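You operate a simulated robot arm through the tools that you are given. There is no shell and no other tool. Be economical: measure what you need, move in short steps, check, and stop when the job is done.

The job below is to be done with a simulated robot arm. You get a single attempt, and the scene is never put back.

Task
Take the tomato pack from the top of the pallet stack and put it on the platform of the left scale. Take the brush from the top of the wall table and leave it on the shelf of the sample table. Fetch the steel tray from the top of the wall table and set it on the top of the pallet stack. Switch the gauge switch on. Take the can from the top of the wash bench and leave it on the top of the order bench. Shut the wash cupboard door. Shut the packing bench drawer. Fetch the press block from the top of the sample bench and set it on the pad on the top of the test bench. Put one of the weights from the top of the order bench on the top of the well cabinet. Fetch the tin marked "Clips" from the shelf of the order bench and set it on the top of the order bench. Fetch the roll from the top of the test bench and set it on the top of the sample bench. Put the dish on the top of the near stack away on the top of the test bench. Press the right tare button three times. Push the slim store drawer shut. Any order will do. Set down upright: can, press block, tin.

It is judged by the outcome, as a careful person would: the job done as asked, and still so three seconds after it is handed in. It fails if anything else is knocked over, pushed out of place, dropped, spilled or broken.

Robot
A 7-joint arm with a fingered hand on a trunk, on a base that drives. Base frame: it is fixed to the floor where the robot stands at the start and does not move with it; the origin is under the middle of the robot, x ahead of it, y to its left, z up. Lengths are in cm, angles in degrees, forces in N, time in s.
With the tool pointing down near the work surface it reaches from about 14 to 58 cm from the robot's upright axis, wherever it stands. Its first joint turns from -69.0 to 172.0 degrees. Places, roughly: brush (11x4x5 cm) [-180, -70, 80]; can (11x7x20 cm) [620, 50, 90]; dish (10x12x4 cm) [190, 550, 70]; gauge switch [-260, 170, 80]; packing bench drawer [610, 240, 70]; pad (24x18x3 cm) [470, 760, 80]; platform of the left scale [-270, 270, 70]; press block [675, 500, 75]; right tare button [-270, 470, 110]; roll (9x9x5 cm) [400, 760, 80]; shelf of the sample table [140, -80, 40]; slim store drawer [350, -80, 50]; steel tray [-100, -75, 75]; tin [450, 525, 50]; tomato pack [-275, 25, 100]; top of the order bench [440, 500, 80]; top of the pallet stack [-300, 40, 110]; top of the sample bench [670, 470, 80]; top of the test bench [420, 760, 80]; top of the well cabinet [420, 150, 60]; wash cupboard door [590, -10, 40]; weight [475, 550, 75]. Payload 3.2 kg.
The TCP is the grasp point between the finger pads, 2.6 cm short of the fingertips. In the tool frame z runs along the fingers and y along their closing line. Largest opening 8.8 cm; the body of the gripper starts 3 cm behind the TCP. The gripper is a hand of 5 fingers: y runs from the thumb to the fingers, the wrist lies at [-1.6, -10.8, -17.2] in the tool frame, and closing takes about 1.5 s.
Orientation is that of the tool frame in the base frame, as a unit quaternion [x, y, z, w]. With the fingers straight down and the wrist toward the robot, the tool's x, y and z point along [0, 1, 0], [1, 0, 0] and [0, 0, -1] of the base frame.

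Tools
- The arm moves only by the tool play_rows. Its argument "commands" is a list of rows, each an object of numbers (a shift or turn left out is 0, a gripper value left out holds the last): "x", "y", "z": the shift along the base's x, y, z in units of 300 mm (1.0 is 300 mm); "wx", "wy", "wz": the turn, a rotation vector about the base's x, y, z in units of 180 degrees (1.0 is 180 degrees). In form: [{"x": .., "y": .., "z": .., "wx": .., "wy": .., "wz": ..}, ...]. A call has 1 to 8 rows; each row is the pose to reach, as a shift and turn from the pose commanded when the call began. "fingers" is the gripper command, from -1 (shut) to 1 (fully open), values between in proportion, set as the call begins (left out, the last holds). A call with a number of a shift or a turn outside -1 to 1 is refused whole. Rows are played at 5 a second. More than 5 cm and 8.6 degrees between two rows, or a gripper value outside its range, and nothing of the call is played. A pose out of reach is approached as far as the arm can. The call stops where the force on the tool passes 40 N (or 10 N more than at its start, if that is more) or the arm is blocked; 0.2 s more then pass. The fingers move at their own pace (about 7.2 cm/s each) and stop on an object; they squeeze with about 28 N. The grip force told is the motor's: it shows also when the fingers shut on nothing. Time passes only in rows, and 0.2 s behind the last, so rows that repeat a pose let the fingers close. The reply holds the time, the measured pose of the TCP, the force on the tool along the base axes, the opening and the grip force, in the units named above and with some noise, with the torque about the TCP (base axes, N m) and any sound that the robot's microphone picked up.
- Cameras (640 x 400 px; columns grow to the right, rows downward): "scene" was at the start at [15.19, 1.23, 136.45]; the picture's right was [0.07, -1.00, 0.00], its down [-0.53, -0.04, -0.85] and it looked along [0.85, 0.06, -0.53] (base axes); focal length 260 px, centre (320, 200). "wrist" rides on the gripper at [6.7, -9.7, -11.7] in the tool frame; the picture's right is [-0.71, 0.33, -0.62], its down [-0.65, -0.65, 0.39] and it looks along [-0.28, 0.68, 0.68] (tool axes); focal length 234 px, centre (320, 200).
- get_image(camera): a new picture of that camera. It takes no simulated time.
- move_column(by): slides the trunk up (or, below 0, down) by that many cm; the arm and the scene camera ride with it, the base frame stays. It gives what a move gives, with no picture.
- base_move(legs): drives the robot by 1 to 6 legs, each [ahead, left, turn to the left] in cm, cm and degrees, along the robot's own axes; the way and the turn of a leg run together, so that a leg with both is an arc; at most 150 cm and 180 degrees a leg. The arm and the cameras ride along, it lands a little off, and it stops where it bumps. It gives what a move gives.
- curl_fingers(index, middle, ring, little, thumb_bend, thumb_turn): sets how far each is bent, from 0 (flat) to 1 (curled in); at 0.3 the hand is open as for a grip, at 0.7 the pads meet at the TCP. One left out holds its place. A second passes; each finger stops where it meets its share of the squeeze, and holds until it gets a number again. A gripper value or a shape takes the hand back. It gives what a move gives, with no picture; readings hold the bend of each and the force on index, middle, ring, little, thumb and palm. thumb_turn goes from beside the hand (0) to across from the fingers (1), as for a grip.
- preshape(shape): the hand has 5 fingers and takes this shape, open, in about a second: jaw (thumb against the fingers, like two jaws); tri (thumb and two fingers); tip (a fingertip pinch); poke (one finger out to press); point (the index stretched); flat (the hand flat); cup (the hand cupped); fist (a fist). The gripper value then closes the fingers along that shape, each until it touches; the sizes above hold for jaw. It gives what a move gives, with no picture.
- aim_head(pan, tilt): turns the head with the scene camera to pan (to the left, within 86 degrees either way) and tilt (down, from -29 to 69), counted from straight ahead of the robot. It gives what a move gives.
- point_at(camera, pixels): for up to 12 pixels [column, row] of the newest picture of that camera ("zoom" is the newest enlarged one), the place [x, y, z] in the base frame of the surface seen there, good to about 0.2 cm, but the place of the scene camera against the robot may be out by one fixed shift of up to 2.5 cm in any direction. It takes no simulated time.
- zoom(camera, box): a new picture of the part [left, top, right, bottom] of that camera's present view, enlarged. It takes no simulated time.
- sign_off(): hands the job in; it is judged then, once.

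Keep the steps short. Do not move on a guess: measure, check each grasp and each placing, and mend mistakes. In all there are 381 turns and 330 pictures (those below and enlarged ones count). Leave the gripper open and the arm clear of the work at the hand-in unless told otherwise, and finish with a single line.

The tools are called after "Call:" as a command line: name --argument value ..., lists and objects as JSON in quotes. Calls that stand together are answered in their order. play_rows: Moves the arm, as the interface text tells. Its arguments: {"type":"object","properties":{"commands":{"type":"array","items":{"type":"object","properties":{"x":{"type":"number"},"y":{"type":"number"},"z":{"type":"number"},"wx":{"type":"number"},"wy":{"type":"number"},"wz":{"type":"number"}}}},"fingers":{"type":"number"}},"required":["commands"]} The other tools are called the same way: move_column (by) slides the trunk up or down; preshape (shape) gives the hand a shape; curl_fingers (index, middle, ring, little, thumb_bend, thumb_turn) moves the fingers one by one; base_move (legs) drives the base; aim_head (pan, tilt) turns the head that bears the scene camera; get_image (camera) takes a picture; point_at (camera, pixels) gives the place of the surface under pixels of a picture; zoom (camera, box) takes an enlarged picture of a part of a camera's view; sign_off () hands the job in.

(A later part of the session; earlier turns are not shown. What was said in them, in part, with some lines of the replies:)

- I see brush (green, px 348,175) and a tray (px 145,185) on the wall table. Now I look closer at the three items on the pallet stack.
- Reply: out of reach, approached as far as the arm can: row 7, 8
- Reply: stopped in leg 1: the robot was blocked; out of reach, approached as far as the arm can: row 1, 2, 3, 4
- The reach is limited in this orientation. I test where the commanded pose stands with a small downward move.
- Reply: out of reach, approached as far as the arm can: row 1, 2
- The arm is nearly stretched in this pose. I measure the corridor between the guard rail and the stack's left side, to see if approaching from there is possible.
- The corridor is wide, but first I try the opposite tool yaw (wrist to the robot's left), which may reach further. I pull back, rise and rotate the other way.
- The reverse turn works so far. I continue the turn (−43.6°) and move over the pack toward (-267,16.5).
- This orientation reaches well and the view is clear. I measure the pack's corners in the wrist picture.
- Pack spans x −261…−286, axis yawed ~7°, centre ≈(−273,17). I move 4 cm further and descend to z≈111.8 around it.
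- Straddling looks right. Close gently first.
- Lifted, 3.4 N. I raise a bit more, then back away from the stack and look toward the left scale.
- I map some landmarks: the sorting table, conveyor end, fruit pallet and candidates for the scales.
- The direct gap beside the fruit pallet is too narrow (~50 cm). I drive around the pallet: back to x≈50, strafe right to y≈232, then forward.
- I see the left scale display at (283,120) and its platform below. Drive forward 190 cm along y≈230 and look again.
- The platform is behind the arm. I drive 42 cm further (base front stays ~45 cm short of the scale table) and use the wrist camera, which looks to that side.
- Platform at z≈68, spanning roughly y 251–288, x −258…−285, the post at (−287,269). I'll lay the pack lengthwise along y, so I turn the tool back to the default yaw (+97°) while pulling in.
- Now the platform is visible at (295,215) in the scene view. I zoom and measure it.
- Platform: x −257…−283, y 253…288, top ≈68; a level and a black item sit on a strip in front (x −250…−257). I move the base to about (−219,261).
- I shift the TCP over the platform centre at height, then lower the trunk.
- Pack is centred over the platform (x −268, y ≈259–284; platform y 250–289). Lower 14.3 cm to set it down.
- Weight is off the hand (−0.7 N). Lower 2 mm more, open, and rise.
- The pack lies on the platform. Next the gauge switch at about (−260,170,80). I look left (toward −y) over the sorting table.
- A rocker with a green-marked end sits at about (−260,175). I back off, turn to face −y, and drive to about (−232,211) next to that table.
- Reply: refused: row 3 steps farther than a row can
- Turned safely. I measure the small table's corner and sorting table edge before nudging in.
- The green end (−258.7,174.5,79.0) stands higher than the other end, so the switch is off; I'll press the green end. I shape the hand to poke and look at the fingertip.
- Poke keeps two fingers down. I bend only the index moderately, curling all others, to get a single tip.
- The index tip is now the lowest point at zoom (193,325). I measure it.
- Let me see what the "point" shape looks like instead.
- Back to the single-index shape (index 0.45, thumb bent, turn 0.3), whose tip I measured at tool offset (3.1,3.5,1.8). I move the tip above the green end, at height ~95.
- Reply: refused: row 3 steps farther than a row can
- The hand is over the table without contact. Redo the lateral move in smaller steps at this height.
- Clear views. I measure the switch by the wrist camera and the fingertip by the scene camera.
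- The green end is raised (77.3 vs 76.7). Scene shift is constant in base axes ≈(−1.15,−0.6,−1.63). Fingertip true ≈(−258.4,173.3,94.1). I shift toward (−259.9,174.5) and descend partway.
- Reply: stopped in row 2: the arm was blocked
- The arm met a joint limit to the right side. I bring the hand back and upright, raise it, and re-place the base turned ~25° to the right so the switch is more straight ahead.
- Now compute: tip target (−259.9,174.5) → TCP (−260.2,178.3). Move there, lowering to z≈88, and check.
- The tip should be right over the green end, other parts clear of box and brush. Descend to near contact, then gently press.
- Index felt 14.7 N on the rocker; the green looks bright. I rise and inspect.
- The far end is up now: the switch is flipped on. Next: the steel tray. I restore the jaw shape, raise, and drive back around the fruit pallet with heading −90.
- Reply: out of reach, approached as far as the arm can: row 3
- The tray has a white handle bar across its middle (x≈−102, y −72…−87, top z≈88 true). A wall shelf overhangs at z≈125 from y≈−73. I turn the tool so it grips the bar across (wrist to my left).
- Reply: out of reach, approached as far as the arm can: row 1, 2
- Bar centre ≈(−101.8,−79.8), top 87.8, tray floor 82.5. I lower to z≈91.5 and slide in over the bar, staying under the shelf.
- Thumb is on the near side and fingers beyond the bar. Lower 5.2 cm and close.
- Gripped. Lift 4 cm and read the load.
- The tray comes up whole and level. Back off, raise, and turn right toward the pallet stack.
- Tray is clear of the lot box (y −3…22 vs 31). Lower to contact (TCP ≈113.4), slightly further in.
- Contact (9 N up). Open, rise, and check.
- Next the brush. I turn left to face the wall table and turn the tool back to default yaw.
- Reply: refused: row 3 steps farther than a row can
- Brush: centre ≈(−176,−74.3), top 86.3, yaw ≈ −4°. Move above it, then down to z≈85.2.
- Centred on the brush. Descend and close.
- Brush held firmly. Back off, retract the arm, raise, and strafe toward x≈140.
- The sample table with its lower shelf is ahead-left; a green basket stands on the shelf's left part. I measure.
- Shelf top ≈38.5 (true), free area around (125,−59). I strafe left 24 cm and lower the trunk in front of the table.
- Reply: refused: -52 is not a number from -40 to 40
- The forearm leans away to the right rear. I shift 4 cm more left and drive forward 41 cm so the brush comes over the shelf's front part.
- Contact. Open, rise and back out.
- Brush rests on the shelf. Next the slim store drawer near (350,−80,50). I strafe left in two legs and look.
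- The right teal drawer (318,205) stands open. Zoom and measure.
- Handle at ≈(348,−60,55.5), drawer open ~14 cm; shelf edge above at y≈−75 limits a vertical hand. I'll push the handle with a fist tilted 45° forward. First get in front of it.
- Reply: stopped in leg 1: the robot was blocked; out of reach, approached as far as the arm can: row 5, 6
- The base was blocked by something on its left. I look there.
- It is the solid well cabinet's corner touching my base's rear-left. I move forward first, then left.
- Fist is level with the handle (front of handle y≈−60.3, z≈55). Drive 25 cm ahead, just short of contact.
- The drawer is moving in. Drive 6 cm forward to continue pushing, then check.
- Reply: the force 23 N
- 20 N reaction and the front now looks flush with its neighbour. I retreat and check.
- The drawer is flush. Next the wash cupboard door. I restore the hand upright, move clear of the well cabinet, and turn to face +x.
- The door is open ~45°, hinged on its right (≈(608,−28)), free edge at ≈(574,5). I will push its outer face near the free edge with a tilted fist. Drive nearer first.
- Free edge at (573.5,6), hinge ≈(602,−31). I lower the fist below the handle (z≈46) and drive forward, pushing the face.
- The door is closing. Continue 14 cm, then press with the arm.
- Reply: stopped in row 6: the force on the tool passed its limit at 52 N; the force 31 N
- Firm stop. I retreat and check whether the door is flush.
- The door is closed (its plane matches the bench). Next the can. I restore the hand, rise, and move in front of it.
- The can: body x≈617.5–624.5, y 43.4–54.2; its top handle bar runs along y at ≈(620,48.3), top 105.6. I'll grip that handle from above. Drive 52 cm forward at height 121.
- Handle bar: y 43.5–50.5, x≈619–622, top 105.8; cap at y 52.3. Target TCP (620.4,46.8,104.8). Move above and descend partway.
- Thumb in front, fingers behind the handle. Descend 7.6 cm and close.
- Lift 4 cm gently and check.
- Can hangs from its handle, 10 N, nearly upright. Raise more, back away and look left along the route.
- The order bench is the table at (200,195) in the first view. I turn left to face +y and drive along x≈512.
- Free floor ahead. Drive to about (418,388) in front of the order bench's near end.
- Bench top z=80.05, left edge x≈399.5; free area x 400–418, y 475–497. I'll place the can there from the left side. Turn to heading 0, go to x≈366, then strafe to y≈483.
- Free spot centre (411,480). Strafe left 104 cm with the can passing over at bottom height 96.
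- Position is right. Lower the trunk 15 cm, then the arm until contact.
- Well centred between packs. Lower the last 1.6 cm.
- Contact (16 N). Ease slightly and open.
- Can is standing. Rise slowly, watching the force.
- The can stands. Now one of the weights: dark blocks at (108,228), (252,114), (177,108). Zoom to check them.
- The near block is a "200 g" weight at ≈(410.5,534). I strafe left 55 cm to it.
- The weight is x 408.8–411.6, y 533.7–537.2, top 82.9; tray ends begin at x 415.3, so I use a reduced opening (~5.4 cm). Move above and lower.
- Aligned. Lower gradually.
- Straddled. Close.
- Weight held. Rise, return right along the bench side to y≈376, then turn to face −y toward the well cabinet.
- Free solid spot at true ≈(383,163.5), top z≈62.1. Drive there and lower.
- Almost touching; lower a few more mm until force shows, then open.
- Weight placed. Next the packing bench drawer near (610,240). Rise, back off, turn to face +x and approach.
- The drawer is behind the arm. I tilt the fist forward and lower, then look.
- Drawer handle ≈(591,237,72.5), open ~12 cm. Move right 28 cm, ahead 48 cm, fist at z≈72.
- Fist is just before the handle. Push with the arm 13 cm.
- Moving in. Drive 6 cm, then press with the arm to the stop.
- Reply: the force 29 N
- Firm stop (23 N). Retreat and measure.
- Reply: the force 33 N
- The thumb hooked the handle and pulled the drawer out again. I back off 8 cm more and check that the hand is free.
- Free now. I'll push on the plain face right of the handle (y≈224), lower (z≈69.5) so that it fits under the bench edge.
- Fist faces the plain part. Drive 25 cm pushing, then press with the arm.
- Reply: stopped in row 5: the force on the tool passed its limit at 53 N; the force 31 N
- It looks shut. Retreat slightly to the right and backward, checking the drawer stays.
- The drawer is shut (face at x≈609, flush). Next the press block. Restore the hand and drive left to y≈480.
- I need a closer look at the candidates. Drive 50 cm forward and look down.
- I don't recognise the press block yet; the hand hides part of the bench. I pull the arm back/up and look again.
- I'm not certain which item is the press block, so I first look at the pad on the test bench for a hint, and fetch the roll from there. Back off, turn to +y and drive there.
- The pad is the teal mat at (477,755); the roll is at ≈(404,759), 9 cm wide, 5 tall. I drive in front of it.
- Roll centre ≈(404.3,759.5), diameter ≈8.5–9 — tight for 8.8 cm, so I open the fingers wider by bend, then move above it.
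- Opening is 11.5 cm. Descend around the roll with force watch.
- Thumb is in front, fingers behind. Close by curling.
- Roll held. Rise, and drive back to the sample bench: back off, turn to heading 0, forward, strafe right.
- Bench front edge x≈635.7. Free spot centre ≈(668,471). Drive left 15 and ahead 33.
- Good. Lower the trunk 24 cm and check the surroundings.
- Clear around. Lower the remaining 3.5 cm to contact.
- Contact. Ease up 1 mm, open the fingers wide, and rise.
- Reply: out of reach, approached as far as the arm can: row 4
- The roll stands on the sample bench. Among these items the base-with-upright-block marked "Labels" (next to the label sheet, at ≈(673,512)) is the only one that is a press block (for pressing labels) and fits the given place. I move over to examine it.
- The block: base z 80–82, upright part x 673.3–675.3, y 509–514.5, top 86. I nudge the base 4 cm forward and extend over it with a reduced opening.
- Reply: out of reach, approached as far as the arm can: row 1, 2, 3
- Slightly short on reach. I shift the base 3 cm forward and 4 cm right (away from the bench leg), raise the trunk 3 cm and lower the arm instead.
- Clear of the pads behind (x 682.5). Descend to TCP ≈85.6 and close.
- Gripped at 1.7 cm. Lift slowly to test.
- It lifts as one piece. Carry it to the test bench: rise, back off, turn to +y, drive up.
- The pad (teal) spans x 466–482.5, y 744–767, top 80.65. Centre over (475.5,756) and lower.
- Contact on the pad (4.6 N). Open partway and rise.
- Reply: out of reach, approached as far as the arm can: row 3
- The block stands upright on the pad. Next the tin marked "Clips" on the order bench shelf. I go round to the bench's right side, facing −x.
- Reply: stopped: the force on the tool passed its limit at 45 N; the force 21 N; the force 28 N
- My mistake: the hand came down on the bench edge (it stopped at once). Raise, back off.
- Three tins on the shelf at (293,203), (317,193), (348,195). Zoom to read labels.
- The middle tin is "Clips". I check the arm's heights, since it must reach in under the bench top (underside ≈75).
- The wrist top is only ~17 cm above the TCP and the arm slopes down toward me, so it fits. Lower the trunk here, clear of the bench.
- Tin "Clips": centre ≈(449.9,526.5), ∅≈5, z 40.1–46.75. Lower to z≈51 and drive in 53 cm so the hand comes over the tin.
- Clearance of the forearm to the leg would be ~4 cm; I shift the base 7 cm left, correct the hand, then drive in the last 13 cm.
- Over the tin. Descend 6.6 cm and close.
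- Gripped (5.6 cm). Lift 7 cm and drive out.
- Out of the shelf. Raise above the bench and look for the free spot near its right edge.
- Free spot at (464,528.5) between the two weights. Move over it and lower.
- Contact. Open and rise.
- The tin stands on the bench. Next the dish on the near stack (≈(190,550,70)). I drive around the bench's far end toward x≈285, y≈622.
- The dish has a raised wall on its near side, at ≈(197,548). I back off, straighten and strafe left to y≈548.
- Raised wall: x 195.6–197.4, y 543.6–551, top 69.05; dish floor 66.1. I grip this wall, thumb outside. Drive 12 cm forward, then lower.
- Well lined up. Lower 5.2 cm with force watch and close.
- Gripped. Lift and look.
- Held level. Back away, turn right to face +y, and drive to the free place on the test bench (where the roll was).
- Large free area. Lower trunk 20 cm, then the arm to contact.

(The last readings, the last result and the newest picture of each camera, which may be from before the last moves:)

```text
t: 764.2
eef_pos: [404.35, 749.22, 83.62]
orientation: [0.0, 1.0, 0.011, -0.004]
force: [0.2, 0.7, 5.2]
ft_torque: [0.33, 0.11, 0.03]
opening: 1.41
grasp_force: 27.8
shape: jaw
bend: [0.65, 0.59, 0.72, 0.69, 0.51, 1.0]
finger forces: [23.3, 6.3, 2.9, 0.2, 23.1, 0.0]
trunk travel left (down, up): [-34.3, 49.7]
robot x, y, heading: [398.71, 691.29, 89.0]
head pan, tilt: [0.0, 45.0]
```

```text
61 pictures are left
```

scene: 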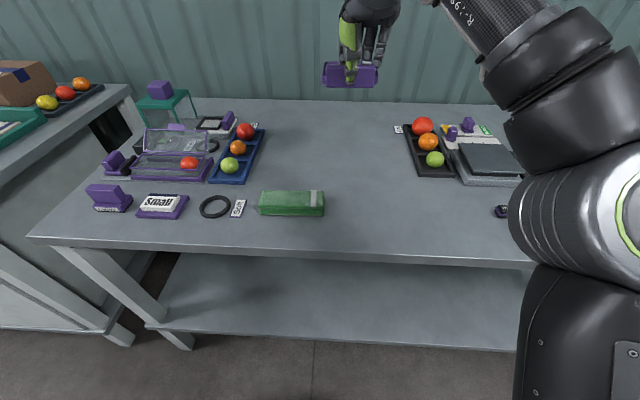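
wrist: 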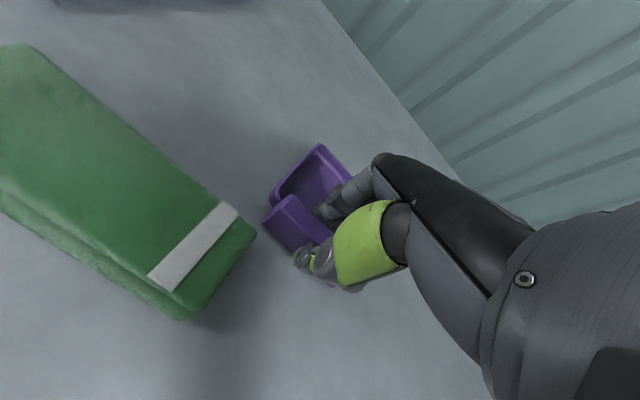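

Contact. Open partly (inside the dish), rise straight up.

Call:
play_rows --commands '[{}, {}, {}, {}, {}]' --fingers 0.2

Call:
play_rows --commands '[{"z": 0.06}, {"z": 0.15}, {"z": 0.26}]'

Call:
move_column --by 20

Call:
get_image --camera "wrist"

```text
t: 765.4
eef_pos: [404.31, 749.24, 83.62]
orientation: [0.001, 1.0, 0.011, -0.004]
force: [1.1, -0.4, -0.4]
ft_torque: [-0.02, -0.01, -0.02]
opening: 5.22
grasp_force: 0.2
shape: jaw
bend: [0.46, 0.39, 0.72, 0.44, 0.1, 0.99]
finger forces: [0.0, 0.0, 0.1, 0.0, 0.0, 0.1]
trunk travel left (down, up): [-34.3, 49.7]
robot x, y, heading: [398.97, 691.53, 89.4]
head pan, tilt: [0.0, 45.0]
```

```text
t: 766.2
eef_pos: [404.2, 749.21, 91.68]
orientation: [0.0, 1.0, 0.009, -0.003]
force: [-0.1, -0.4, -0.4]
ft_torque: [0.02, -0.01, 0.02]
opening: 5.23
grasp_force: 0.1
shape: jaw
bend: [0.46, 0.39, 0.72, 0.44, 0.1, 0.99]
finger forces: [0.0, 0.1, 0.0, 0.1, 0.0, 0.1]
trunk travel left (down, up): [-34.3, 49.7]
robot x, y, heading: [398.65, 691.23, 89.0]
head pan, tilt: [0.0, 45.0]
```

```text
t: 768.4
eef_pos: [404.29, 749.37, 111.43]
orientation: [0.001, 1.0, 0.011, -0.004]
force: [0.4, 0.5, -0.1]
ft_torque: [0.0, -0.02, 0.0]
opening: 5.24
grasp_force: 0.1
shape: jaw
bend: [0.46, 0.39, 0.72, 0.44, 0.1, 0.99]
finger forces: [0.0, 0.0, 0.0, 0.0, 0.0, 0.0]
trunk travel left (down, up): [-54.3, 29.7]
robot x, y, heading: [399.04, 691.7, 89.0]
head pan, tilt: [0.0, 45.0]
```

```text
60 pictures are left
```

wrist: 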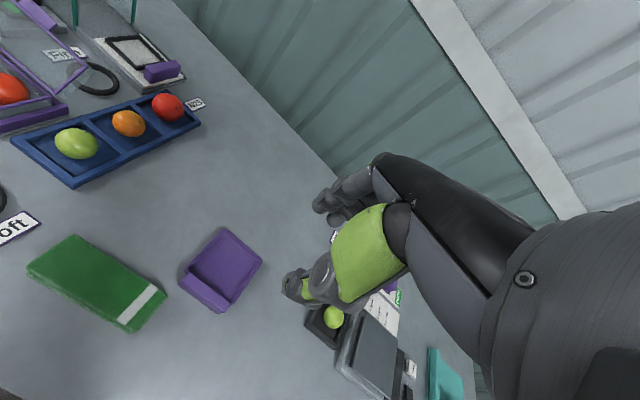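

The dish is on the test bench. Last: the right tare button. I drive to about (312,455) and look west.

Call:
base_move --legs '[[-60, 0, 1], [0, 86, 0], [0, 0, 90], [0, 100, 0], [0, 77, 0]]'

Call:
aim_head --pan 0 --tilt 18

Call:
get_image --camera "scene"

```text
t: 788.2
eef_pos: [253.07, 464.43, 111.61]
orientation: [-0.701, 0.713, 0.004, -0.01]
force: [0.3, 0.4, 1.0]
ft_torque: [0.0, 0.01, -0.02]
opening: 5.27
grasp_force: 0.0
shape: jaw
bend: [0.46, 0.39, 0.72, 0.44, 0.1, 0.99]
finger forces: [0.0, 0.0, 0.0, 0.0, 0.1, 0.0]
trunk travel left (down, up): [-54.3, 29.7]
robot x, y, heading: [310.67, 457.7, 178.0]
head pan, tilt: [0.0, 45.0]
```

```text
t: 789.1
eef_pos: [253.04, 464.34, 111.67]
orientation: [-0.701, 0.713, 0.005, -0.01]
force: [-0.7, 0.6, -0.2]
ft_torque: [0.0, 0.01, -0.02]
opening: 5.22
grasp_force: 0.1
shape: jaw
bend: [0.46, 0.39, 0.72, 0.44, 0.1, 0.99]
finger forces: [0.0, 0.0, 0.0, 0.1, 0.1, 0.1]
trunk travel left (down, up): [-54.3, 29.7]
robot x, y, heading: [310.79, 457.71, 178.2]
head pan, tilt: [0.0, 18.0]
```

```text
59 pictures are left
```

scene: 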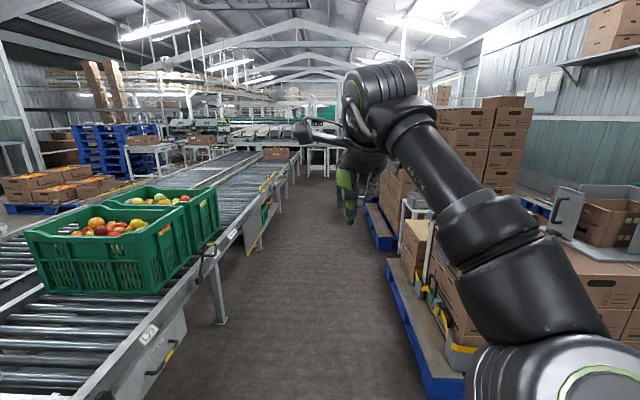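

Call:
point_at --camera "scene" --pixels '[[222, 322], [155, 370], [265, 245], [400, 300], [440, 380], [372, 225], [290, 190], [320, 185], [330, 165], [300, 225]]'

Call:
zoom --camera "scene" --box '[240, 100, 440, 240]'

```text
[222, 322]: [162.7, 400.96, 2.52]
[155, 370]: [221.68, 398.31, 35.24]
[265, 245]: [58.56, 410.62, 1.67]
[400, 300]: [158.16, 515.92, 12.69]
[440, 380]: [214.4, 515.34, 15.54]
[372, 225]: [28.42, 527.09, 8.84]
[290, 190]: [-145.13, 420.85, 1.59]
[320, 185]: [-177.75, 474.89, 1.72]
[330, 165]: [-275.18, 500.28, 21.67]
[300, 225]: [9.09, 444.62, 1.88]
```

```text
2.86 times, centred on (340, 170) of scene
```

zoom: 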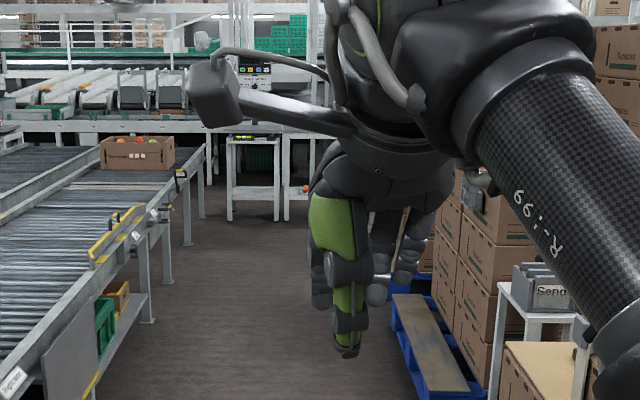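

The aisle (y≈400–515) is clear. I drive west along y≈458.

Call:
base_move --legs '[[0, 0, 1.9], [115, 0, 0], [115, 0, 0]]'

Call:
aim_head --pan 10 --tilt 18

Call:
get_image --camera "scene"

```text
t: 800.6
eef_pos: [25.58, 463.24, 111.55]
orientation: [0.707, -0.707, -0.005, 0.01]
force: [-0.3, -0.2, -0.3]
ft_torque: [-0.02, -0.01, -0.01]
opening: 5.25
grasp_force: 0.0
shape: jaw
bend: [0.46, 0.39, 0.72, 0.44, 0.1, 0.99]
finger forces: [0.1, 0.0, 0.1, 0.1, 0.0, 0.0]
trunk travel left (down, up): [-54.3, 29.7]
robot x, y, heading: [83.7, 457.36, 179.0]
head pan, tilt: [0.0, 18.0]
```

```text
t: 801.4
eef_pos: [25.55, 463.34, 111.58]
orientation: [0.708, -0.706, -0.005, 0.01]
force: [0.1, -0.7, -0.6]
ft_torque: [0.05, 0.0, 0.0]
opening: 5.25
grasp_force: 0.0
shape: jaw
bend: [0.46, 0.39, 0.72, 0.44, 0.1, 0.99]
finger forces: [0.1, 0.0, 0.0, 0.0, 0.0, 0.0]
trunk travel left (down, up): [-54.3, 29.7]
robot x, y, heading: [83.29, 457.55, 179.4]
head pan, tilt: [10.0, 18.0]
```

```text
57 pictures are left
```

scene: 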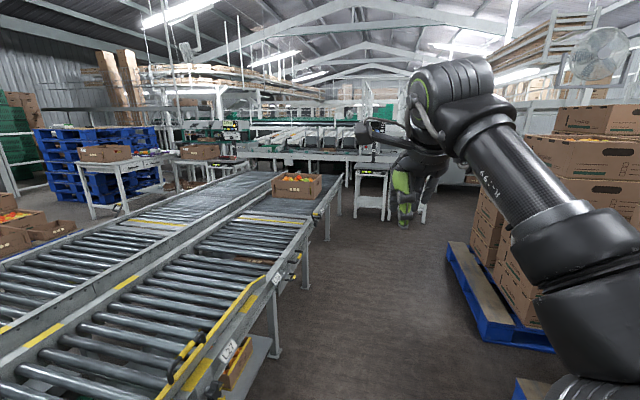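

Call:
base_move --legs '[[110, 0, 0.6], [105, 0, 0]]'

Call:
aim_head --pan 5 --tilt 22

Call:
get_image --camera "scene"

Call:
get_image --camera "wrist"

```text
t: 812.1
eef_pos: [-191.81, 463.89, 111.52]
orientation: [0.709, -0.705, -0.005, 0.01]
force: [-0.2, -0.3, 0.4]
ft_torque: [0.01, 0.01, 0.02]
opening: 5.25
grasp_force: 0.1
shape: jaw
bend: [0.46, 0.39, 0.72, 0.44, 0.1, 0.99]
finger forces: [0.0, 0.0, 0.0, 0.0, 0.1, 0.0]
trunk travel left (down, up): [-54.3, 29.7]
robot x, y, heading: [-134.03, 458.31, 179.2]
head pan, tilt: [10.0, 18.0]
```

```text
t: 812.8
eef_pos: [-191.69, 463.84, 111.55]
orientation: [0.709, -0.705, -0.005, 0.01]
force: [0.5, -0.3, 0.0]
ft_torque: [0.02, 0.01, -0.02]
opening: 5.24
grasp_force: 0.1
shape: jaw
bend: [0.46, 0.39, 0.72, 0.44, 0.1, 0.99]
finger forces: [0.1, 0.0, 0.1, 0.0, 0.0, 0.0]
trunk travel left (down, up): [-54.3, 29.7]
robot x, y, heading: [-133.94, 458.3, 179.6]
head pan, tilt: [5.0, 22.0]
```

```text
56 pictures are left
```

scene: 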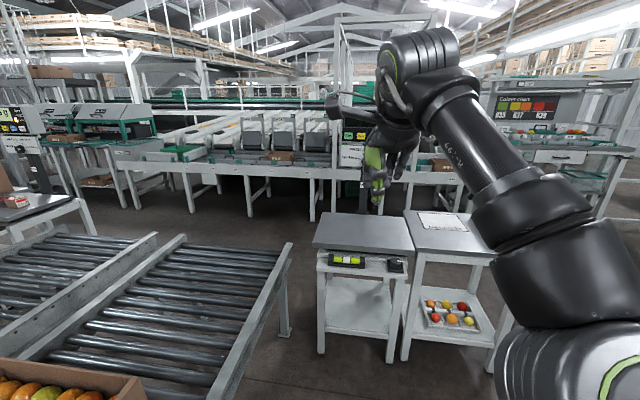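

```text
55 pictures are left
```

wrist: 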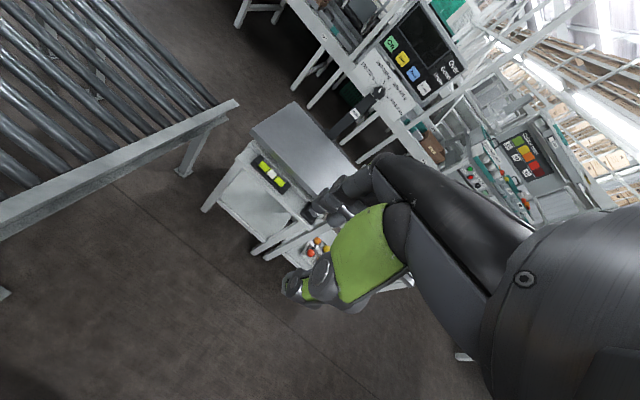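

I see the right scale's display with coloured buttons in the wrist view at (385–425, 45–90). Zoom.

Call:
zoom --camera "wrist" --box '[350, 10, 470, 110]'

Call:
point_at --camera "zoom" --pixels '[[165, 155], [230, 210], [295, 265], [355, 325], [300, 110], [430, 235], [200, 310], [250, 130], [400, 330]]'

```text
4.00 times, centred on (410, 60) of wrist
```

zoom: 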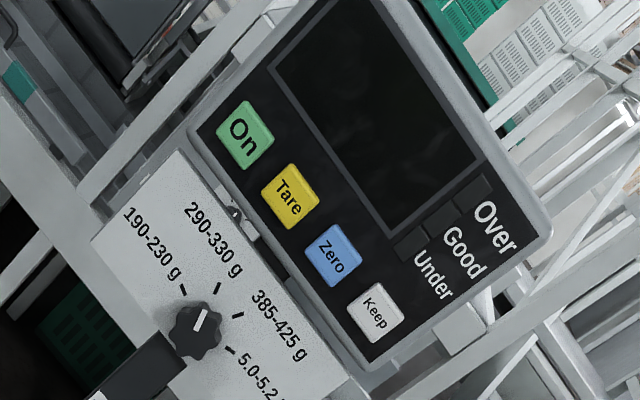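

```text
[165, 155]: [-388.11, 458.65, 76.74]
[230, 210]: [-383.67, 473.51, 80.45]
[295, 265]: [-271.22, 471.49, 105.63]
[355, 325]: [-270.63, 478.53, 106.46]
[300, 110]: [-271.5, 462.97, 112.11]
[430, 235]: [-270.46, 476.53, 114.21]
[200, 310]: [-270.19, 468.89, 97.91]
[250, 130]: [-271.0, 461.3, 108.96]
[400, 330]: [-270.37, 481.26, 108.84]
```

Call:
point_at --camera "zoom" --pixels '[[290, 197], [275, 180], [305, 210], [270, 205], [310, 185], [240, 135], [333, 255], [260, 150], [320, 225]]'

```text
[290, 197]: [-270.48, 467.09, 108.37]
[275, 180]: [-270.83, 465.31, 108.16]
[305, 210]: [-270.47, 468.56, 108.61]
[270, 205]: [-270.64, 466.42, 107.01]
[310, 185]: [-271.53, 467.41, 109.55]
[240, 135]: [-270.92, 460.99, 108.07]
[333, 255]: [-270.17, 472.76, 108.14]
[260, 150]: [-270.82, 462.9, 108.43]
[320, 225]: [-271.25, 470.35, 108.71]
```

Tare button centre ≈(−270.5,467,108.2) on a panel facing +x. I tilt the hand forward, extend only the index, and look where its tip is.

Call:
play_rows --commands '[{"x": 0.05, "wy": 0.042}, {"x": 0.1, "wy": 0.084}, {"x": 0.15, "wy": 0.126}, {"x": 0.2, "wy": 0.168}, {"x": 0.25, "wy": 0.21}, {"x": 0.3, "wy": 0.25}, {"x": 0.33, "wy": 0.29}]'

Call:
curl_fingers --index 0.1 --middle 1 --ring 1 --little 1 --thumb_bend 1 --thumb_turn 0.5

Call:
get_image --camera "scene"

Call:
get_image --camera "wrist"

```text
t: 814.4
eef_pos: [-181.87, 464.01, 111.47]
orientation: [0.634, -0.628, -0.316, 0.321]
force: [0.6, -0.2, -0.2]
ft_torque: [0.0, 0.02, 0.04]
opening: 5.22
grasp_force: 0.0
shape: jaw
bend: [0.46, 0.39, 0.72, 0.44, 0.1, 0.99]
finger forces: [0.0, 0.0, 0.1, 0.0, 0.1, 0.0]
trunk travel left (down, up): [-54.3, 29.7]
robot x, y, heading: [-133.72, 458.62, 179.4]
head pan, tilt: [5.0, 22.0]
```

```text
t: 815.4
eef_pos: [-181.86, 463.91, 111.54]
orientation: [0.634, -0.629, -0.316, 0.32]
force: [0.6, 0.5, -0.1]
ft_torque: [-0.01, -0.01, -0.01]
opening: 3.07
grasp_force: 0.1
shape: fingers
bend: [0.1, 1.0, 1.0, 1.0, 1.0, 0.51]
finger forces: [0.0, 0.0, 0.1, 0.0, 0.1, 0.1]
trunk travel left (down, up): [-54.3, 29.7]
robot x, y, heading: [-133.71, 458.18, 179.4]
head pan, tilt: [5.0, 22.0]
```

```text
53 pictures are left
```

scene: 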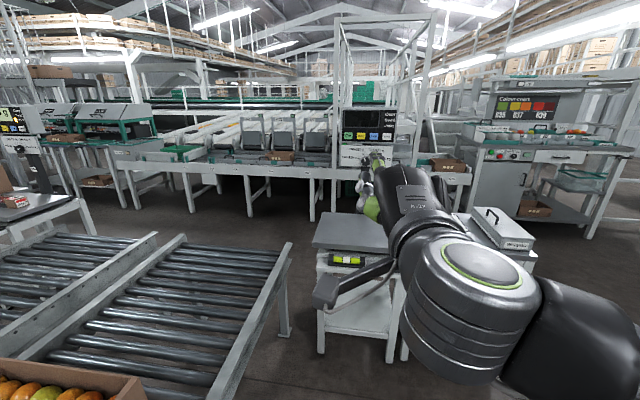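

```text
52 pictures are left
```

wrist: 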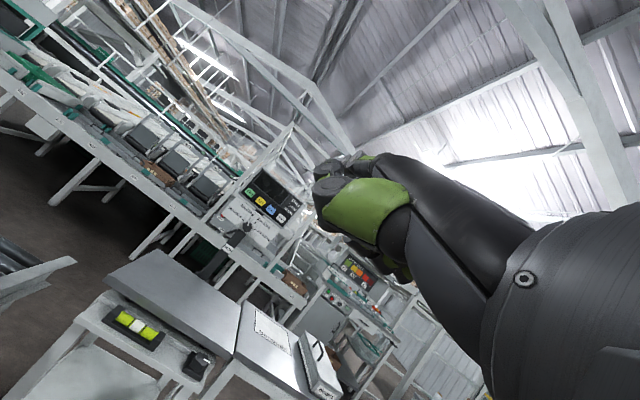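

Call:
zoom --camera "scene" --box '[320, 130, 460, 240]'

Call:
point_at --camera "zoom" --pixels '[[255, 95], [240, 110], [265, 105], [230, 180], [245, 240], [200, 190], [205, 230], [330, 170]]'

Call:
zoom --camera "wrist" --box '[270, 120, 440, 300]'

```text
3.64 times, centred on (390, 185) of scene
```

zoom: 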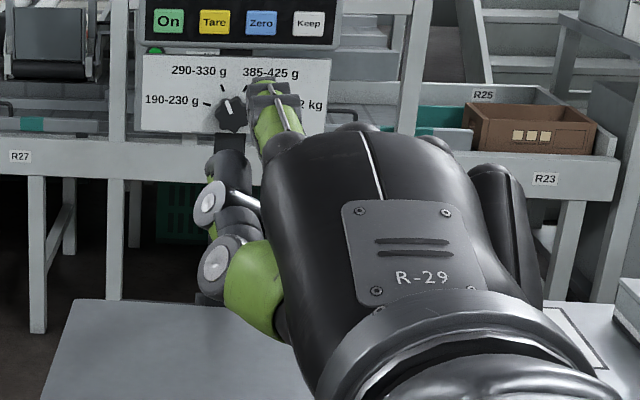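

```text
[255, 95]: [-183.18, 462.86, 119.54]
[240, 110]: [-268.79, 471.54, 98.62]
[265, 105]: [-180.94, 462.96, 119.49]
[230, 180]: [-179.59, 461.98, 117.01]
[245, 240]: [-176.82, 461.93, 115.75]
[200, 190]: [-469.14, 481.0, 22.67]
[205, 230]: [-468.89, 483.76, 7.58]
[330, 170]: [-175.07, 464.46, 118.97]
```

```text
2.22 times, centred on (355, 210) of wrist
```

zoom: 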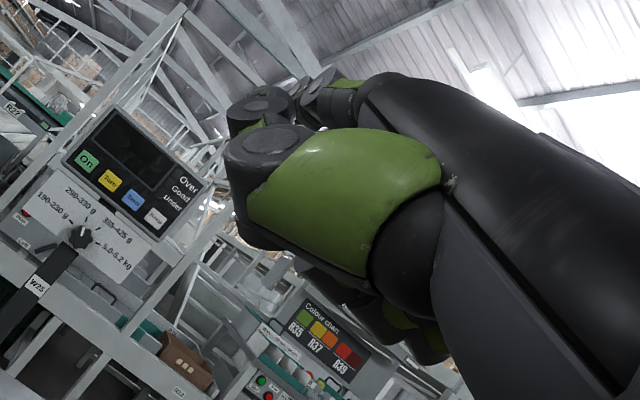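

Call:
point_at --camera "scene" --pixels '[[345, 262], [322, 350], [390, 358], [325, 300], [405, 355], [330, 230], [440, 340]]'

Call:
curl_fingers --index 0

Call:
move_column --by -8

```text
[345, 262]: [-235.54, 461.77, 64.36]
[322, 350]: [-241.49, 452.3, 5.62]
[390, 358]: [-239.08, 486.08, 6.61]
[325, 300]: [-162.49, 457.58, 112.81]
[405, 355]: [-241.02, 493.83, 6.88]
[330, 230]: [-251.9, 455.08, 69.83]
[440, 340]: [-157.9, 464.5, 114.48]
```

```text
t: 816.4
eef_pos: [-181.72, 463.88, 111.47]
orientation: [0.634, -0.629, -0.316, 0.319]
force: [-0.2, 0.1, -0.4]
ft_torque: [-0.03, -0.01, -0.03]
opening: 3.55
grasp_force: 0.1
shape: fingers
bend: [0.0, 1.0, 1.0, 1.0, 1.0, 0.51]
finger forces: [0.0, 0.1, 0.0, 0.0, 0.0, 0.0]
trunk travel left (down, up): [-54.3, 29.7]
robot x, y, heading: [-133.53, 458.32, 179.4]
head pan, tilt: [5.0, 22.0]
```

```text
t: 817.5
eef_pos: [-181.79, 463.97, 103.53]
orientation: [0.635, -0.629, -0.316, 0.319]
force: [-0.3, -0.3, -0.4]
ft_torque: [0.02, -0.03, 0.0]
opening: 3.59
grasp_force: 0.0
shape: fingers
bend: [0.0, 1.0, 1.0, 1.0, 1.0, 0.51]
finger forces: [0.1, 0.0, 0.0, 0.0, 0.0, 0.0]
trunk travel left (down, up): [-46.3, 37.7]
robot x, y, heading: [-133.83, 458.51, 179.4]
head pan, tilt: [5.0, 22.0]
```

Call:
base_move --legs '[[70, -4, 0.6]]'

Call:
aim_head --pan 3 --tilt 25

Call:
get_image --camera "scene"

Call:
get_image --camera "wrist"

```text
t: 821.4
eef_pos: [-253.21, 469.01, 103.48]
orientation: [0.633, -0.631, -0.317, 0.318]
force: [-0.2, 0.4, -0.3]
ft_torque: [-0.01, 0.0, 0.0]
opening: 3.55
grasp_force: 0.0
shape: fingers
bend: [0.0, 1.0, 1.0, 1.0, 1.0, 0.51]
finger forces: [0.1, 0.0, 0.0, 0.0, 0.0, 0.0]
trunk travel left (down, up): [-46.3, 37.7]
robot x, y, heading: [-205.59, 463.33, 179.3]
head pan, tilt: [5.0, 22.0]
```

```text
t: 822.1
eef_pos: [-253.17, 468.99, 103.53]
orientation: [0.633, -0.63, -0.317, 0.318]
force: [-0.3, 0.3, -1.0]
ft_torque: [-0.03, 0.01, 0.01]
opening: 3.57
grasp_force: 0.1
shape: fingers
bend: [0.0, 1.0, 1.0, 1.0, 1.0, 0.51]
finger forces: [0.1, 0.0, 0.0, 0.0, 0.1, 0.0]
trunk travel left (down, up): [-46.3, 37.7]
robot x, y, heading: [-205.13, 463.52, 179.2]
head pan, tilt: [3.0, 25.0]
```

```text
49 pictures are left
```

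scene: 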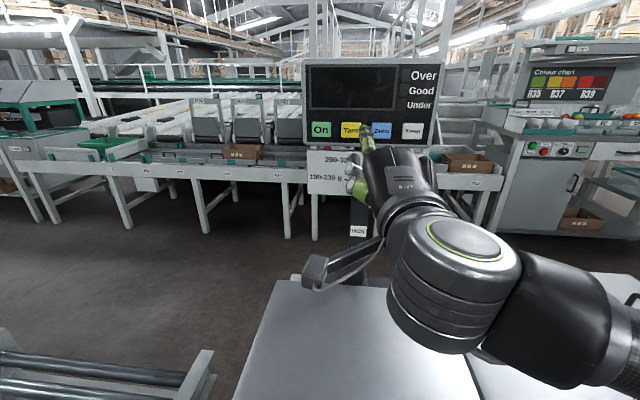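

```text
48 pictures are left
```

wrist: 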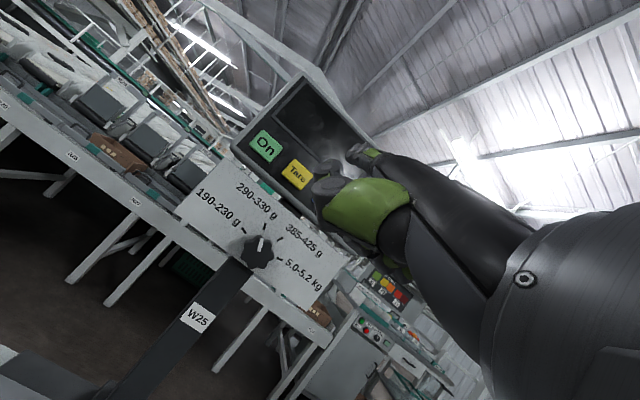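

Call:
zoom --camera "scene" --box '[310, 110, 430, 210]'

Call:
point_at --camera "zoom" --pixels '[[233, 105], [235, 118], [242, 135], [150, 80], [180, 90], [220, 80], [290, 80], [160, 230], [170, 190], [270, 180], [165, 150]]'

Call:
zoom --camera "wrist" --box '[240, 110, 400, 230]'

Call:
point_at --camera "zoom" --pixels '[[230, 255], [205, 240], [260, 270], [100, 145], [320, 190], [380, 160], [440, 150], [460, 180], [300, 240]]'

```text
4.00 times, centred on (370, 160) of scene
```

zoom: 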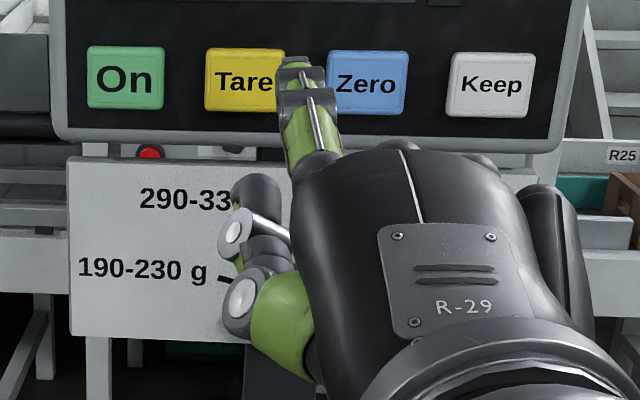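

```text
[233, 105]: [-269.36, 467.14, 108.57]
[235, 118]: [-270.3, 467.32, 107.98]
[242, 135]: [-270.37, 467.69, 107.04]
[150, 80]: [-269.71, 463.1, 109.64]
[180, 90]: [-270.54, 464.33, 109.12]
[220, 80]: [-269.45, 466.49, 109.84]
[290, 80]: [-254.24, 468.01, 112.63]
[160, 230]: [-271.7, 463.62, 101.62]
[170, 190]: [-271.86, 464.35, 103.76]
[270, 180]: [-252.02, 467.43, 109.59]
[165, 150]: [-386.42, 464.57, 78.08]
```

```text
3.33 times, centred on (320, 170) of wrist
```

zoom: 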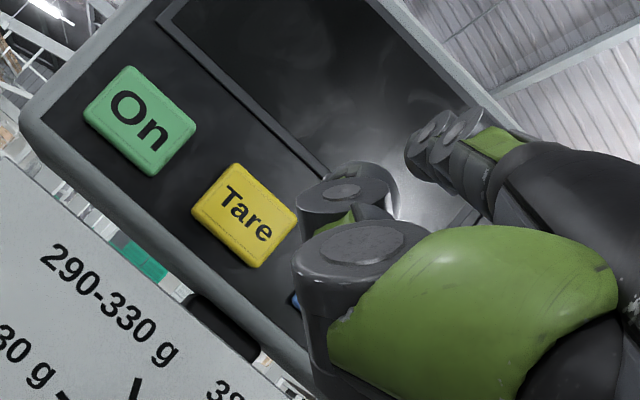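

```text
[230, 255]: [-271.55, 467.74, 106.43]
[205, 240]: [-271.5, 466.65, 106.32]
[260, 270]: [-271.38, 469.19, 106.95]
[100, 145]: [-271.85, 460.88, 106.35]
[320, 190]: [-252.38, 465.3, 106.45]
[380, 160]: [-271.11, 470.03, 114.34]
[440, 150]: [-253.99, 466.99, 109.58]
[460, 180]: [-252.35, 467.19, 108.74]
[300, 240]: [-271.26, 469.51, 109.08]
```

The index now points too steeply up. I bend it to 0.22 for more forward lead and re-measure.

Call:
curl_fingers --index 0.22

Call:
zoom --camera "scene" --box '[310, 110, 430, 210]'

Call:
point_at --camera "zoom" --pixels '[[285, 105], [285, 115], [275, 100], [290, 125], [280, 140], [270, 130], [250, 190], [300, 110]]'

Call:
zoom --camera "wrist" --box '[240, 110, 400, 230]'

```text
t: 823.1
eef_pos: [-253.19, 468.85, 103.46]
orientation: [0.633, -0.631, -0.317, 0.318]
force: [0.3, -0.4, 0.5]
ft_torque: [0.0, 0.02, 0.02]
opening: 2.63
grasp_force: 0.1
shape: fingers
bend: [0.22, 1.0, 1.0, 1.0, 1.0, 0.51]
finger forces: [0.0, 0.0, 0.0, 0.0, 0.0, 0.1]
trunk travel left (down, up): [-46.3, 37.7]
robot x, y, heading: [-205.08, 462.99, 179.1]
head pan, tilt: [3.0, 25.0]
```

```text
4.00 times, centred on (370, 160) of scene
```

zoom: 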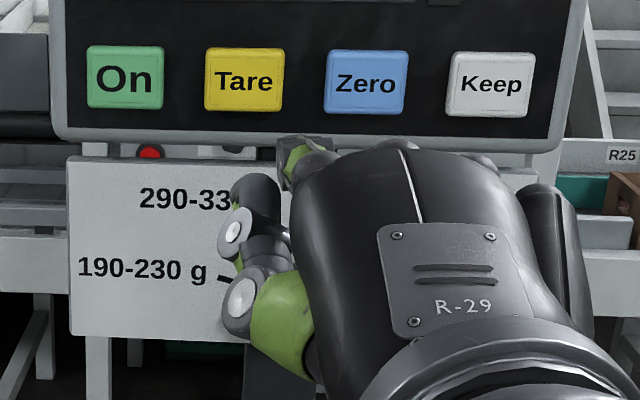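

```text
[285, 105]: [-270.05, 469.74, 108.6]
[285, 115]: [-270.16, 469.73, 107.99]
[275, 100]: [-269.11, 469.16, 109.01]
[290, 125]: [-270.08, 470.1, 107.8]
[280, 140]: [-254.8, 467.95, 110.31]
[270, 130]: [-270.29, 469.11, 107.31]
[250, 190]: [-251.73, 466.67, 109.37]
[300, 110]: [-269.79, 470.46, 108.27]
```

```text
3.33 times, centred on (320, 170) of wrist
```

zoom: 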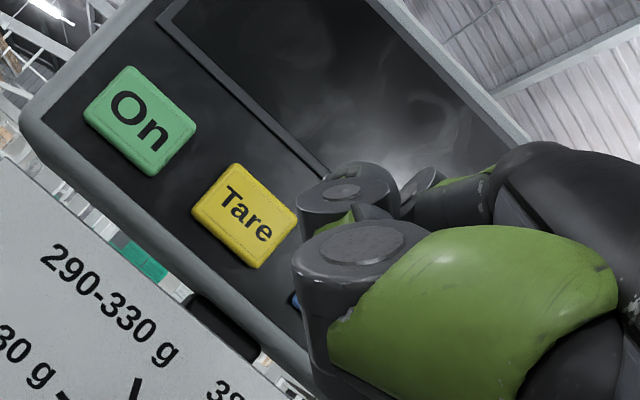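

Call:
curl_fingers --thumb_turn 1 --index 0.18

Call:
zoom --camera "wrist" --box '[240, 110, 400, 230]'

Call:
point_at --camera "zoom" --pixels '[[405, 190], [420, 175], [390, 200], [440, 190], [340, 190], [370, 200], [450, 165]]'

Call:
zoom --camera "scene" --box '[340, 110, 410, 170]'

```text
t: 824.1
eef_pos: [-253.15, 468.87, 103.58]
orientation: [0.633, -0.631, -0.317, 0.318]
force: [-0.9, -0.1, -1.0]
ft_torque: [-0.03, -0.01, 0.05]
opening: 2.23
grasp_force: 0.2
shape: fingers
bend: [0.18, 1.0, 1.0, 1.0, 1.0, 1.0]
finger forces: [0.0, 0.1, 0.1, 0.0, 0.0, 0.0]
trunk travel left (down, up): [-46.3, 37.7]
robot x, y, heading: [-204.99, 463.05, 179.1]
head pan, tilt: [3.0, 25.0]
```

```text
3.33 times, centred on (320, 170) of wrist
```

zoom: 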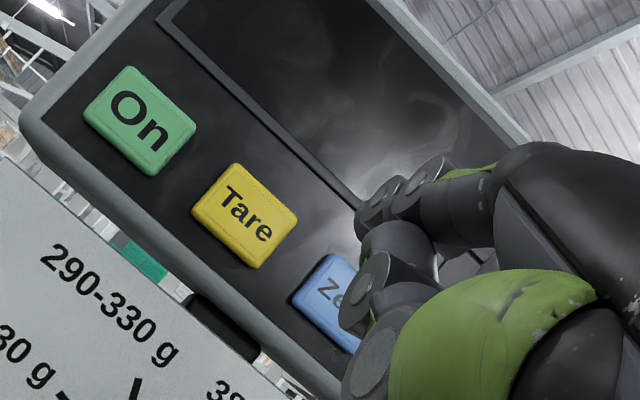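

```text
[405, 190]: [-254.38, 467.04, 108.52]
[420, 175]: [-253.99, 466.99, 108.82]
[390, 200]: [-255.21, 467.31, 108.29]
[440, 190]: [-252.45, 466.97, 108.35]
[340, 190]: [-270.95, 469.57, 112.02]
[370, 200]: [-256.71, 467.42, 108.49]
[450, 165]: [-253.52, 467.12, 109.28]
```

```text
6.67 times, centred on (375, 140) of scene
```

zoom: 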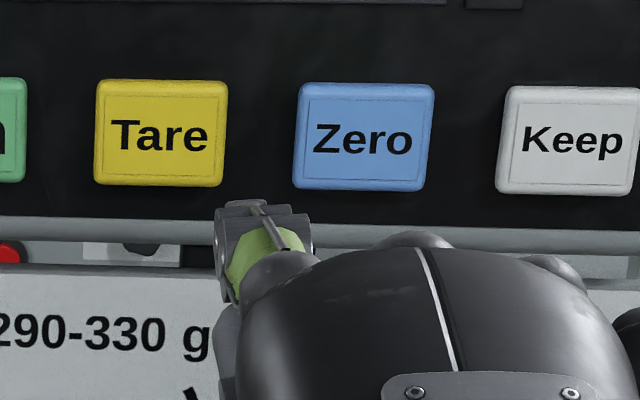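

The index tip is visible at (−257,≈467.9,108.4); button centre (−270.4,467.0,108.2). Drive 7 cm ahead, shift 1 cm, and check.

Call:
base_move --legs '[[7, 1, 0]]'

Call:
zoom --camera "wrist" --box '[240, 110, 400, 230]'

Call:
point_at --camera "zoom" --pixels '[[370, 200], [365, 215], [230, 230], [190, 200], [270, 250]]'

Call:
zoom --camera "scene" --box '[340, 90, 430, 170]'

```text
t: 825.1
eef_pos: [-260.18, 468.22, 103.46]
orientation: [0.632, -0.632, -0.317, 0.318]
force: [-0.5, -0.3, 0.2]
ft_torque: [0.02, -0.03, -0.01]
opening: 2.19
grasp_force: 0.0
shape: fingers
bend: [0.18, 1.0, 1.0, 1.0, 1.0, 1.0]
finger forces: [0.1, 0.0, 0.0, 0.0, 0.1, 0.0]
trunk travel left (down, up): [-46.3, 37.7]
robot x, y, heading: [-212.08, 462.12, 179.0]
head pan, tilt: [3.0, 25.0]
```

```text
3.33 times, centred on (320, 170) of wrist
```

zoom: 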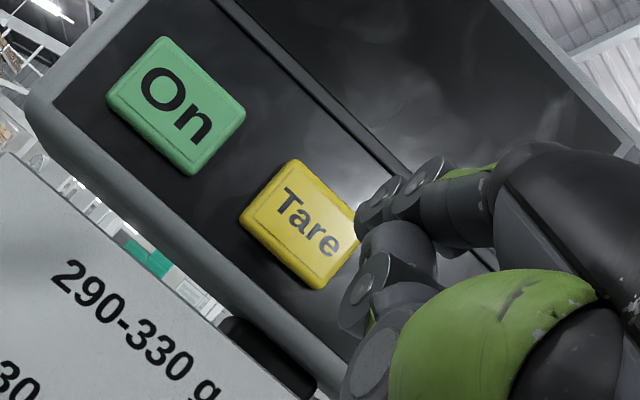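

```text
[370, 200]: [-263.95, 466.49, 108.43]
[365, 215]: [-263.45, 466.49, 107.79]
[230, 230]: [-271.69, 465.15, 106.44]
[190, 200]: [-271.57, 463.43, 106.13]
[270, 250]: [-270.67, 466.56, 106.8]
```

```text
5.00 times, centred on (385, 130) of scene
```

zoom: 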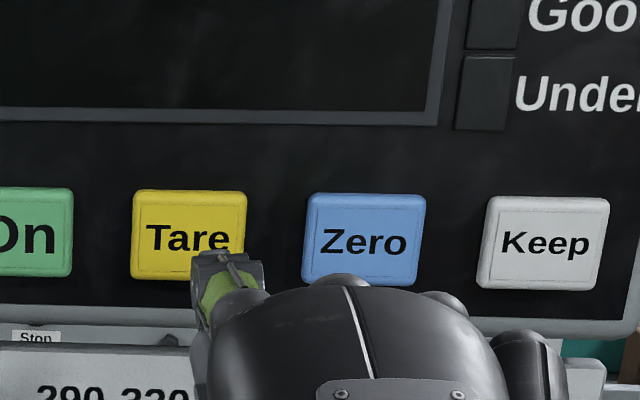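

The tip (centre y≈467.3, z≈108.3) is in line with the Tare button (y 465.2–468.8, z 106.6–110). Advance to near contact.

Call:
play_rows --commands '[{"x": -0.07, "y": -0.015}, {"x": -0.13, "y": -0.015}, {"x": -0.16, "y": -0.015}, {"x": -0.17, "y": -0.015}]'

Call:
zoom --camera "wrist" --box '[240, 110, 400, 230]'

Call:
zoom --camera "scene" --box '[340, 90, 430, 170]'

```text
t: 826.1
eef_pos: [-265.28, 467.75, 103.49]
orientation: [-0.632, 0.632, 0.317, -0.318]
force: [0.4, -0.1, -0.3]
ft_torque: [-0.01, 0.01, 0.01]
opening: 2.23
grasp_force: 0.1
shape: fingers
bend: [0.18, 1.0, 1.0, 1.0, 1.0, 1.0]
finger forces: [0.1, 0.0, 0.0, 0.1, 0.1, 0.0]
trunk travel left (down, up): [-46.3, 37.7]
robot x, y, heading: [-211.86, 462.36, 179.0]
head pan, tilt: [3.0, 25.0]
```

```text
3.33 times, centred on (320, 170) of wrist
```

zoom: 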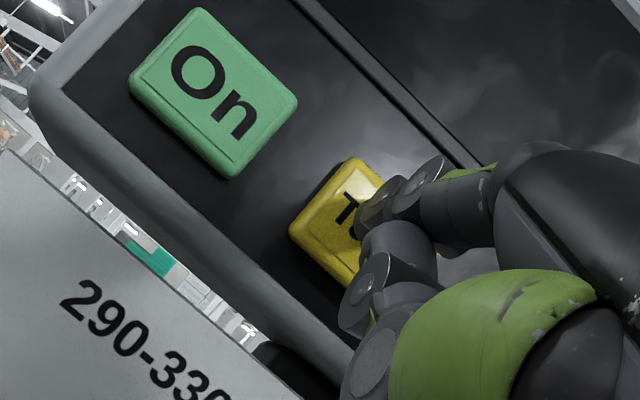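

```text
5.00 times, centred on (385, 130) of scene
```

zoom: 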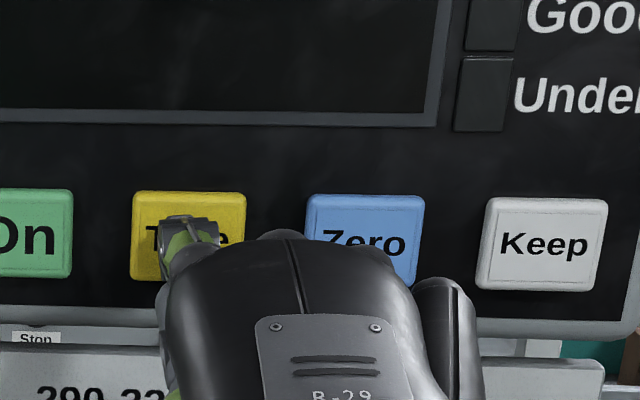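

The tip is centred on Tare. Press in 3 mm steps until the index feels it.

Call:
play_rows --commands '[{"x": -0.01}, {"x": -0.02}, {"x": -0.03}, {"x": -0.04}]'

```text
t: 827.1
eef_pos: [-266.12, 467.69, 103.64]
orientation: [0.632, -0.63, -0.319, 0.319]
force: [12.1, -1.0, -1.1]
ft_torque: [0.04, 0.56, 0.07]
opening: 2.14
grasp_force: 5.8
shape: fingers
bend: [0.19, 1.0, 1.0, 1.0, 1.0, 1.0]
finger forces: [12.1, 0.0, 0.1, 0.0, 0.0, 0.0]
trunk travel left (down, up): [-46.3, 37.7]
robot x, y, heading: [-212.04, 462.2, 179.0]
head pan, tilt: [3.0, 25.0]
heard: click
```

A click — first press. Release fully by 1.8 cm.

Call:
play_rows --commands '[{"x": 0.03}, {"x": 0.06}, {"x": 0.06}]'

Call:
play_rows --commands '[{"x": -0.03}, {"x": -0.045}, {"x": -0.055}, {"x": -0.06}]'

```text
t: 827.9
eef_pos: [-264.68, 467.8, 103.46]
orientation: [0.633, -0.632, -0.316, 0.317]
force: [0.1, -0.1, -0.4]
ft_torque: [-0.01, -0.04, 0.0]
opening: 2.2
grasp_force: 0.0
shape: fingers
bend: [0.18, 1.0, 1.0, 1.0, 1.0, 1.0]
finger forces: [0.0, 0.0, 0.0, 0.1, 0.0, 0.0]
trunk travel left (down, up): [-46.3, 37.7]
robot x, y, heading: [-212.37, 462.38, 179.0]
head pan, tilt: [3.0, 25.0]
```

```text
t: 828.9
eef_pos: [-266.1, 467.71, 103.7]
orientation: [0.632, -0.631, -0.319, 0.319]
force: [10.6, 0.3, -0.6]
ft_torque: [-0.04, 0.51, 0.06]
opening: 2.14
grasp_force: 5.9
shape: fingers
bend: [0.19, 1.0, 1.0, 1.0, 1.0, 1.0]
finger forces: [11.0, 0.0, 0.0, 0.0, 0.0, 0.1]
trunk travel left (down, up): [-46.3, 37.7]
robot x, y, heading: [-212.38, 462.09, 179.0]
head pan, tilt: [3.0, 25.0]
heard: click
```

Second click. Release and press the third time.

Call:
play_rows --commands '[{"x": 0.03}, {"x": 0.06}, {"x": 0.06}]'

Call:
play_rows --commands '[{"x": -0.03}, {"x": -0.045}, {"x": -0.055}, {"x": -0.06}]'

Call:
play_rows --commands '[{"x": 0.04}, {"x": 0.1}, {"x": 0.2}, {"x": 0.33}]'

```text
t: 829.7
eef_pos: [-264.83, 467.79, 103.56]
orientation: [0.632, -0.632, -0.317, 0.318]
force: [-0.3, -0.2, 0.4]
ft_torque: [0.03, -0.01, 0.0]
opening: 2.23
grasp_force: 0.0
shape: fingers
bend: [0.18, 1.0, 1.0, 1.0, 1.0, 1.0]
finger forces: [0.1, 0.1, 0.1, 0.1, 0.0, 0.1]
trunk travel left (down, up): [-46.3, 37.7]
robot x, y, heading: [-212.34, 462.52, 179.2]
head pan, tilt: [3.0, 25.0]
```

```text
t: 830.7
eef_pos: [-266.11, 467.81, 103.58]
orientation: [0.632, -0.63, -0.318, 0.32]
force: [10.0, -1.1, 0.0]
ft_torque: [0.03, 0.48, 0.06]
opening: 2.24
grasp_force: 4.2
shape: fingers
bend: [0.18, 1.0, 1.0, 1.0, 1.0, 1.0]
finger forces: [9.4, 0.0, 0.1, 0.0, 0.0, 0.1]
trunk travel left (down, up): [-46.3, 37.7]
robot x, y, heading: [-212.37, 462.33, 179.1]
head pan, tilt: [3.0, 25.0]
heard: click
```

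```text
t: 831.7
eef_pos: [-256.57, 468.09, 103.62]
orientation: [0.632, -0.631, -0.317, 0.318]
force: [0.3, -0.1, 0.7]
ft_torque: [-0.01, 0.0, 0.01]
opening: 2.2
grasp_force: 0.1
shape: fingers
bend: [0.18, 1.0, 1.0, 1.0, 1.0, 1.0]
finger forces: [0.0, 0.1, 0.0, 0.0, 0.1, 0.0]
trunk travel left (down, up): [-46.3, 37.7]
robot x, y, heading: [-212.27, 462.73, 179.1]
head pan, tilt: [3.0, 25.0]
```

Three clicks heard. I back away, open the hand, and take a look at the left scale as a check.

Call:
preshape --shape "jaw"

Call:
base_move --legs '[[-45, 0, 0]]'

Call:
aim_head --pan 50 --tilt 22

Call:
get_image --camera "scene"

Call:
zoom --camera "scene" --box '[180, 100, 480, 260]'

```text
t: 832.6
eef_pos: [-256.62, 468.01, 103.47]
orientation: [0.632, -0.631, -0.318, 0.318]
force: [0.0, -0.1, -0.3]
ft_torque: [-0.01, 0.02, -0.02]
opening: 8.77
grasp_force: 0.1
shape: jaw
bend: [0.3, 0.3, 0.3, 0.3, 0.3, 0.97]
finger forces: [0.1, 0.0, 0.0, 0.0, 0.0, 0.0]
trunk travel left (down, up): [-46.3, 37.7]
robot x, y, heading: [-212.11, 462.54, 179.0]
head pan, tilt: [3.0, 25.0]
```

```text
t: 835.3
eef_pos: [-211.19, 467.34, 103.57]
orientation: [0.632, -0.632, -0.317, 0.318]
force: [0.1, 0.1, -0.4]
ft_torque: [-0.02, -0.04, -0.02]
opening: 8.81
grasp_force: 0.1
shape: jaw
bend: [0.3, 0.3, 0.3, 0.3, 0.3, 0.97]
finger forces: [0.0, 0.0, 0.0, 0.1, 0.1, 0.1]
trunk travel left (down, up): [-46.3, 37.7]
robot x, y, heading: [-166.44, 461.57, 179.0]
head pan, tilt: [3.0, 25.0]
```

```text
t: 836.5
eef_pos: [-211.23, 467.34, 103.6]
orientation: [-0.632, 0.632, 0.318, -0.318]
force: [-0.2, 1.0, 0.0]
ft_torque: [0.01, -0.02, 0.0]
opening: 8.78
grasp_force: 0.1
shape: jaw
bend: [0.3, 0.3, 0.3, 0.3, 0.3, 0.97]
finger forces: [0.0, 0.0, 0.1, 0.1, 0.1, 0.0]
trunk travel left (down, up): [-46.3, 37.7]
robot x, y, heading: [-166.98, 461.89, 179.0]
head pan, tilt: [50.0, 22.0]
```

```text
37 pictures are left
```

scene: 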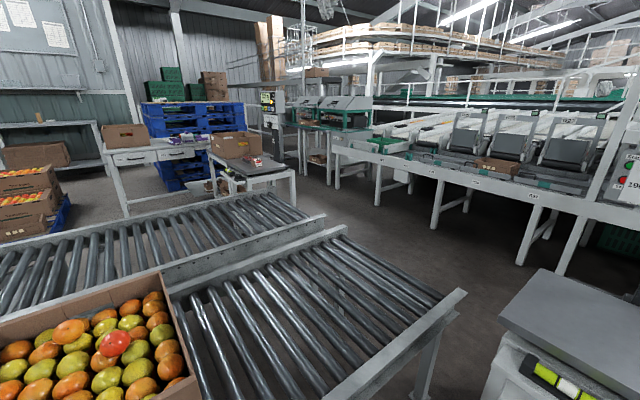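

```text
2.13 times, centred on (330, 180) of scene
```

zoom: 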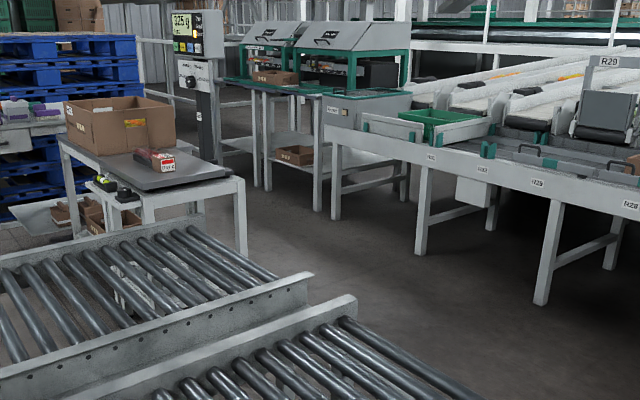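

The left scale shows 325 g, so the pack rests on its platform. All jobs are done, the hand is open and clear. I hand in.

Call:
sign_off

```text
The job is handed in.
```

All 14 tasks are done and handed in; the one doubt is the press block, because no item was marked as such and I took the grip block labelled "Labels".
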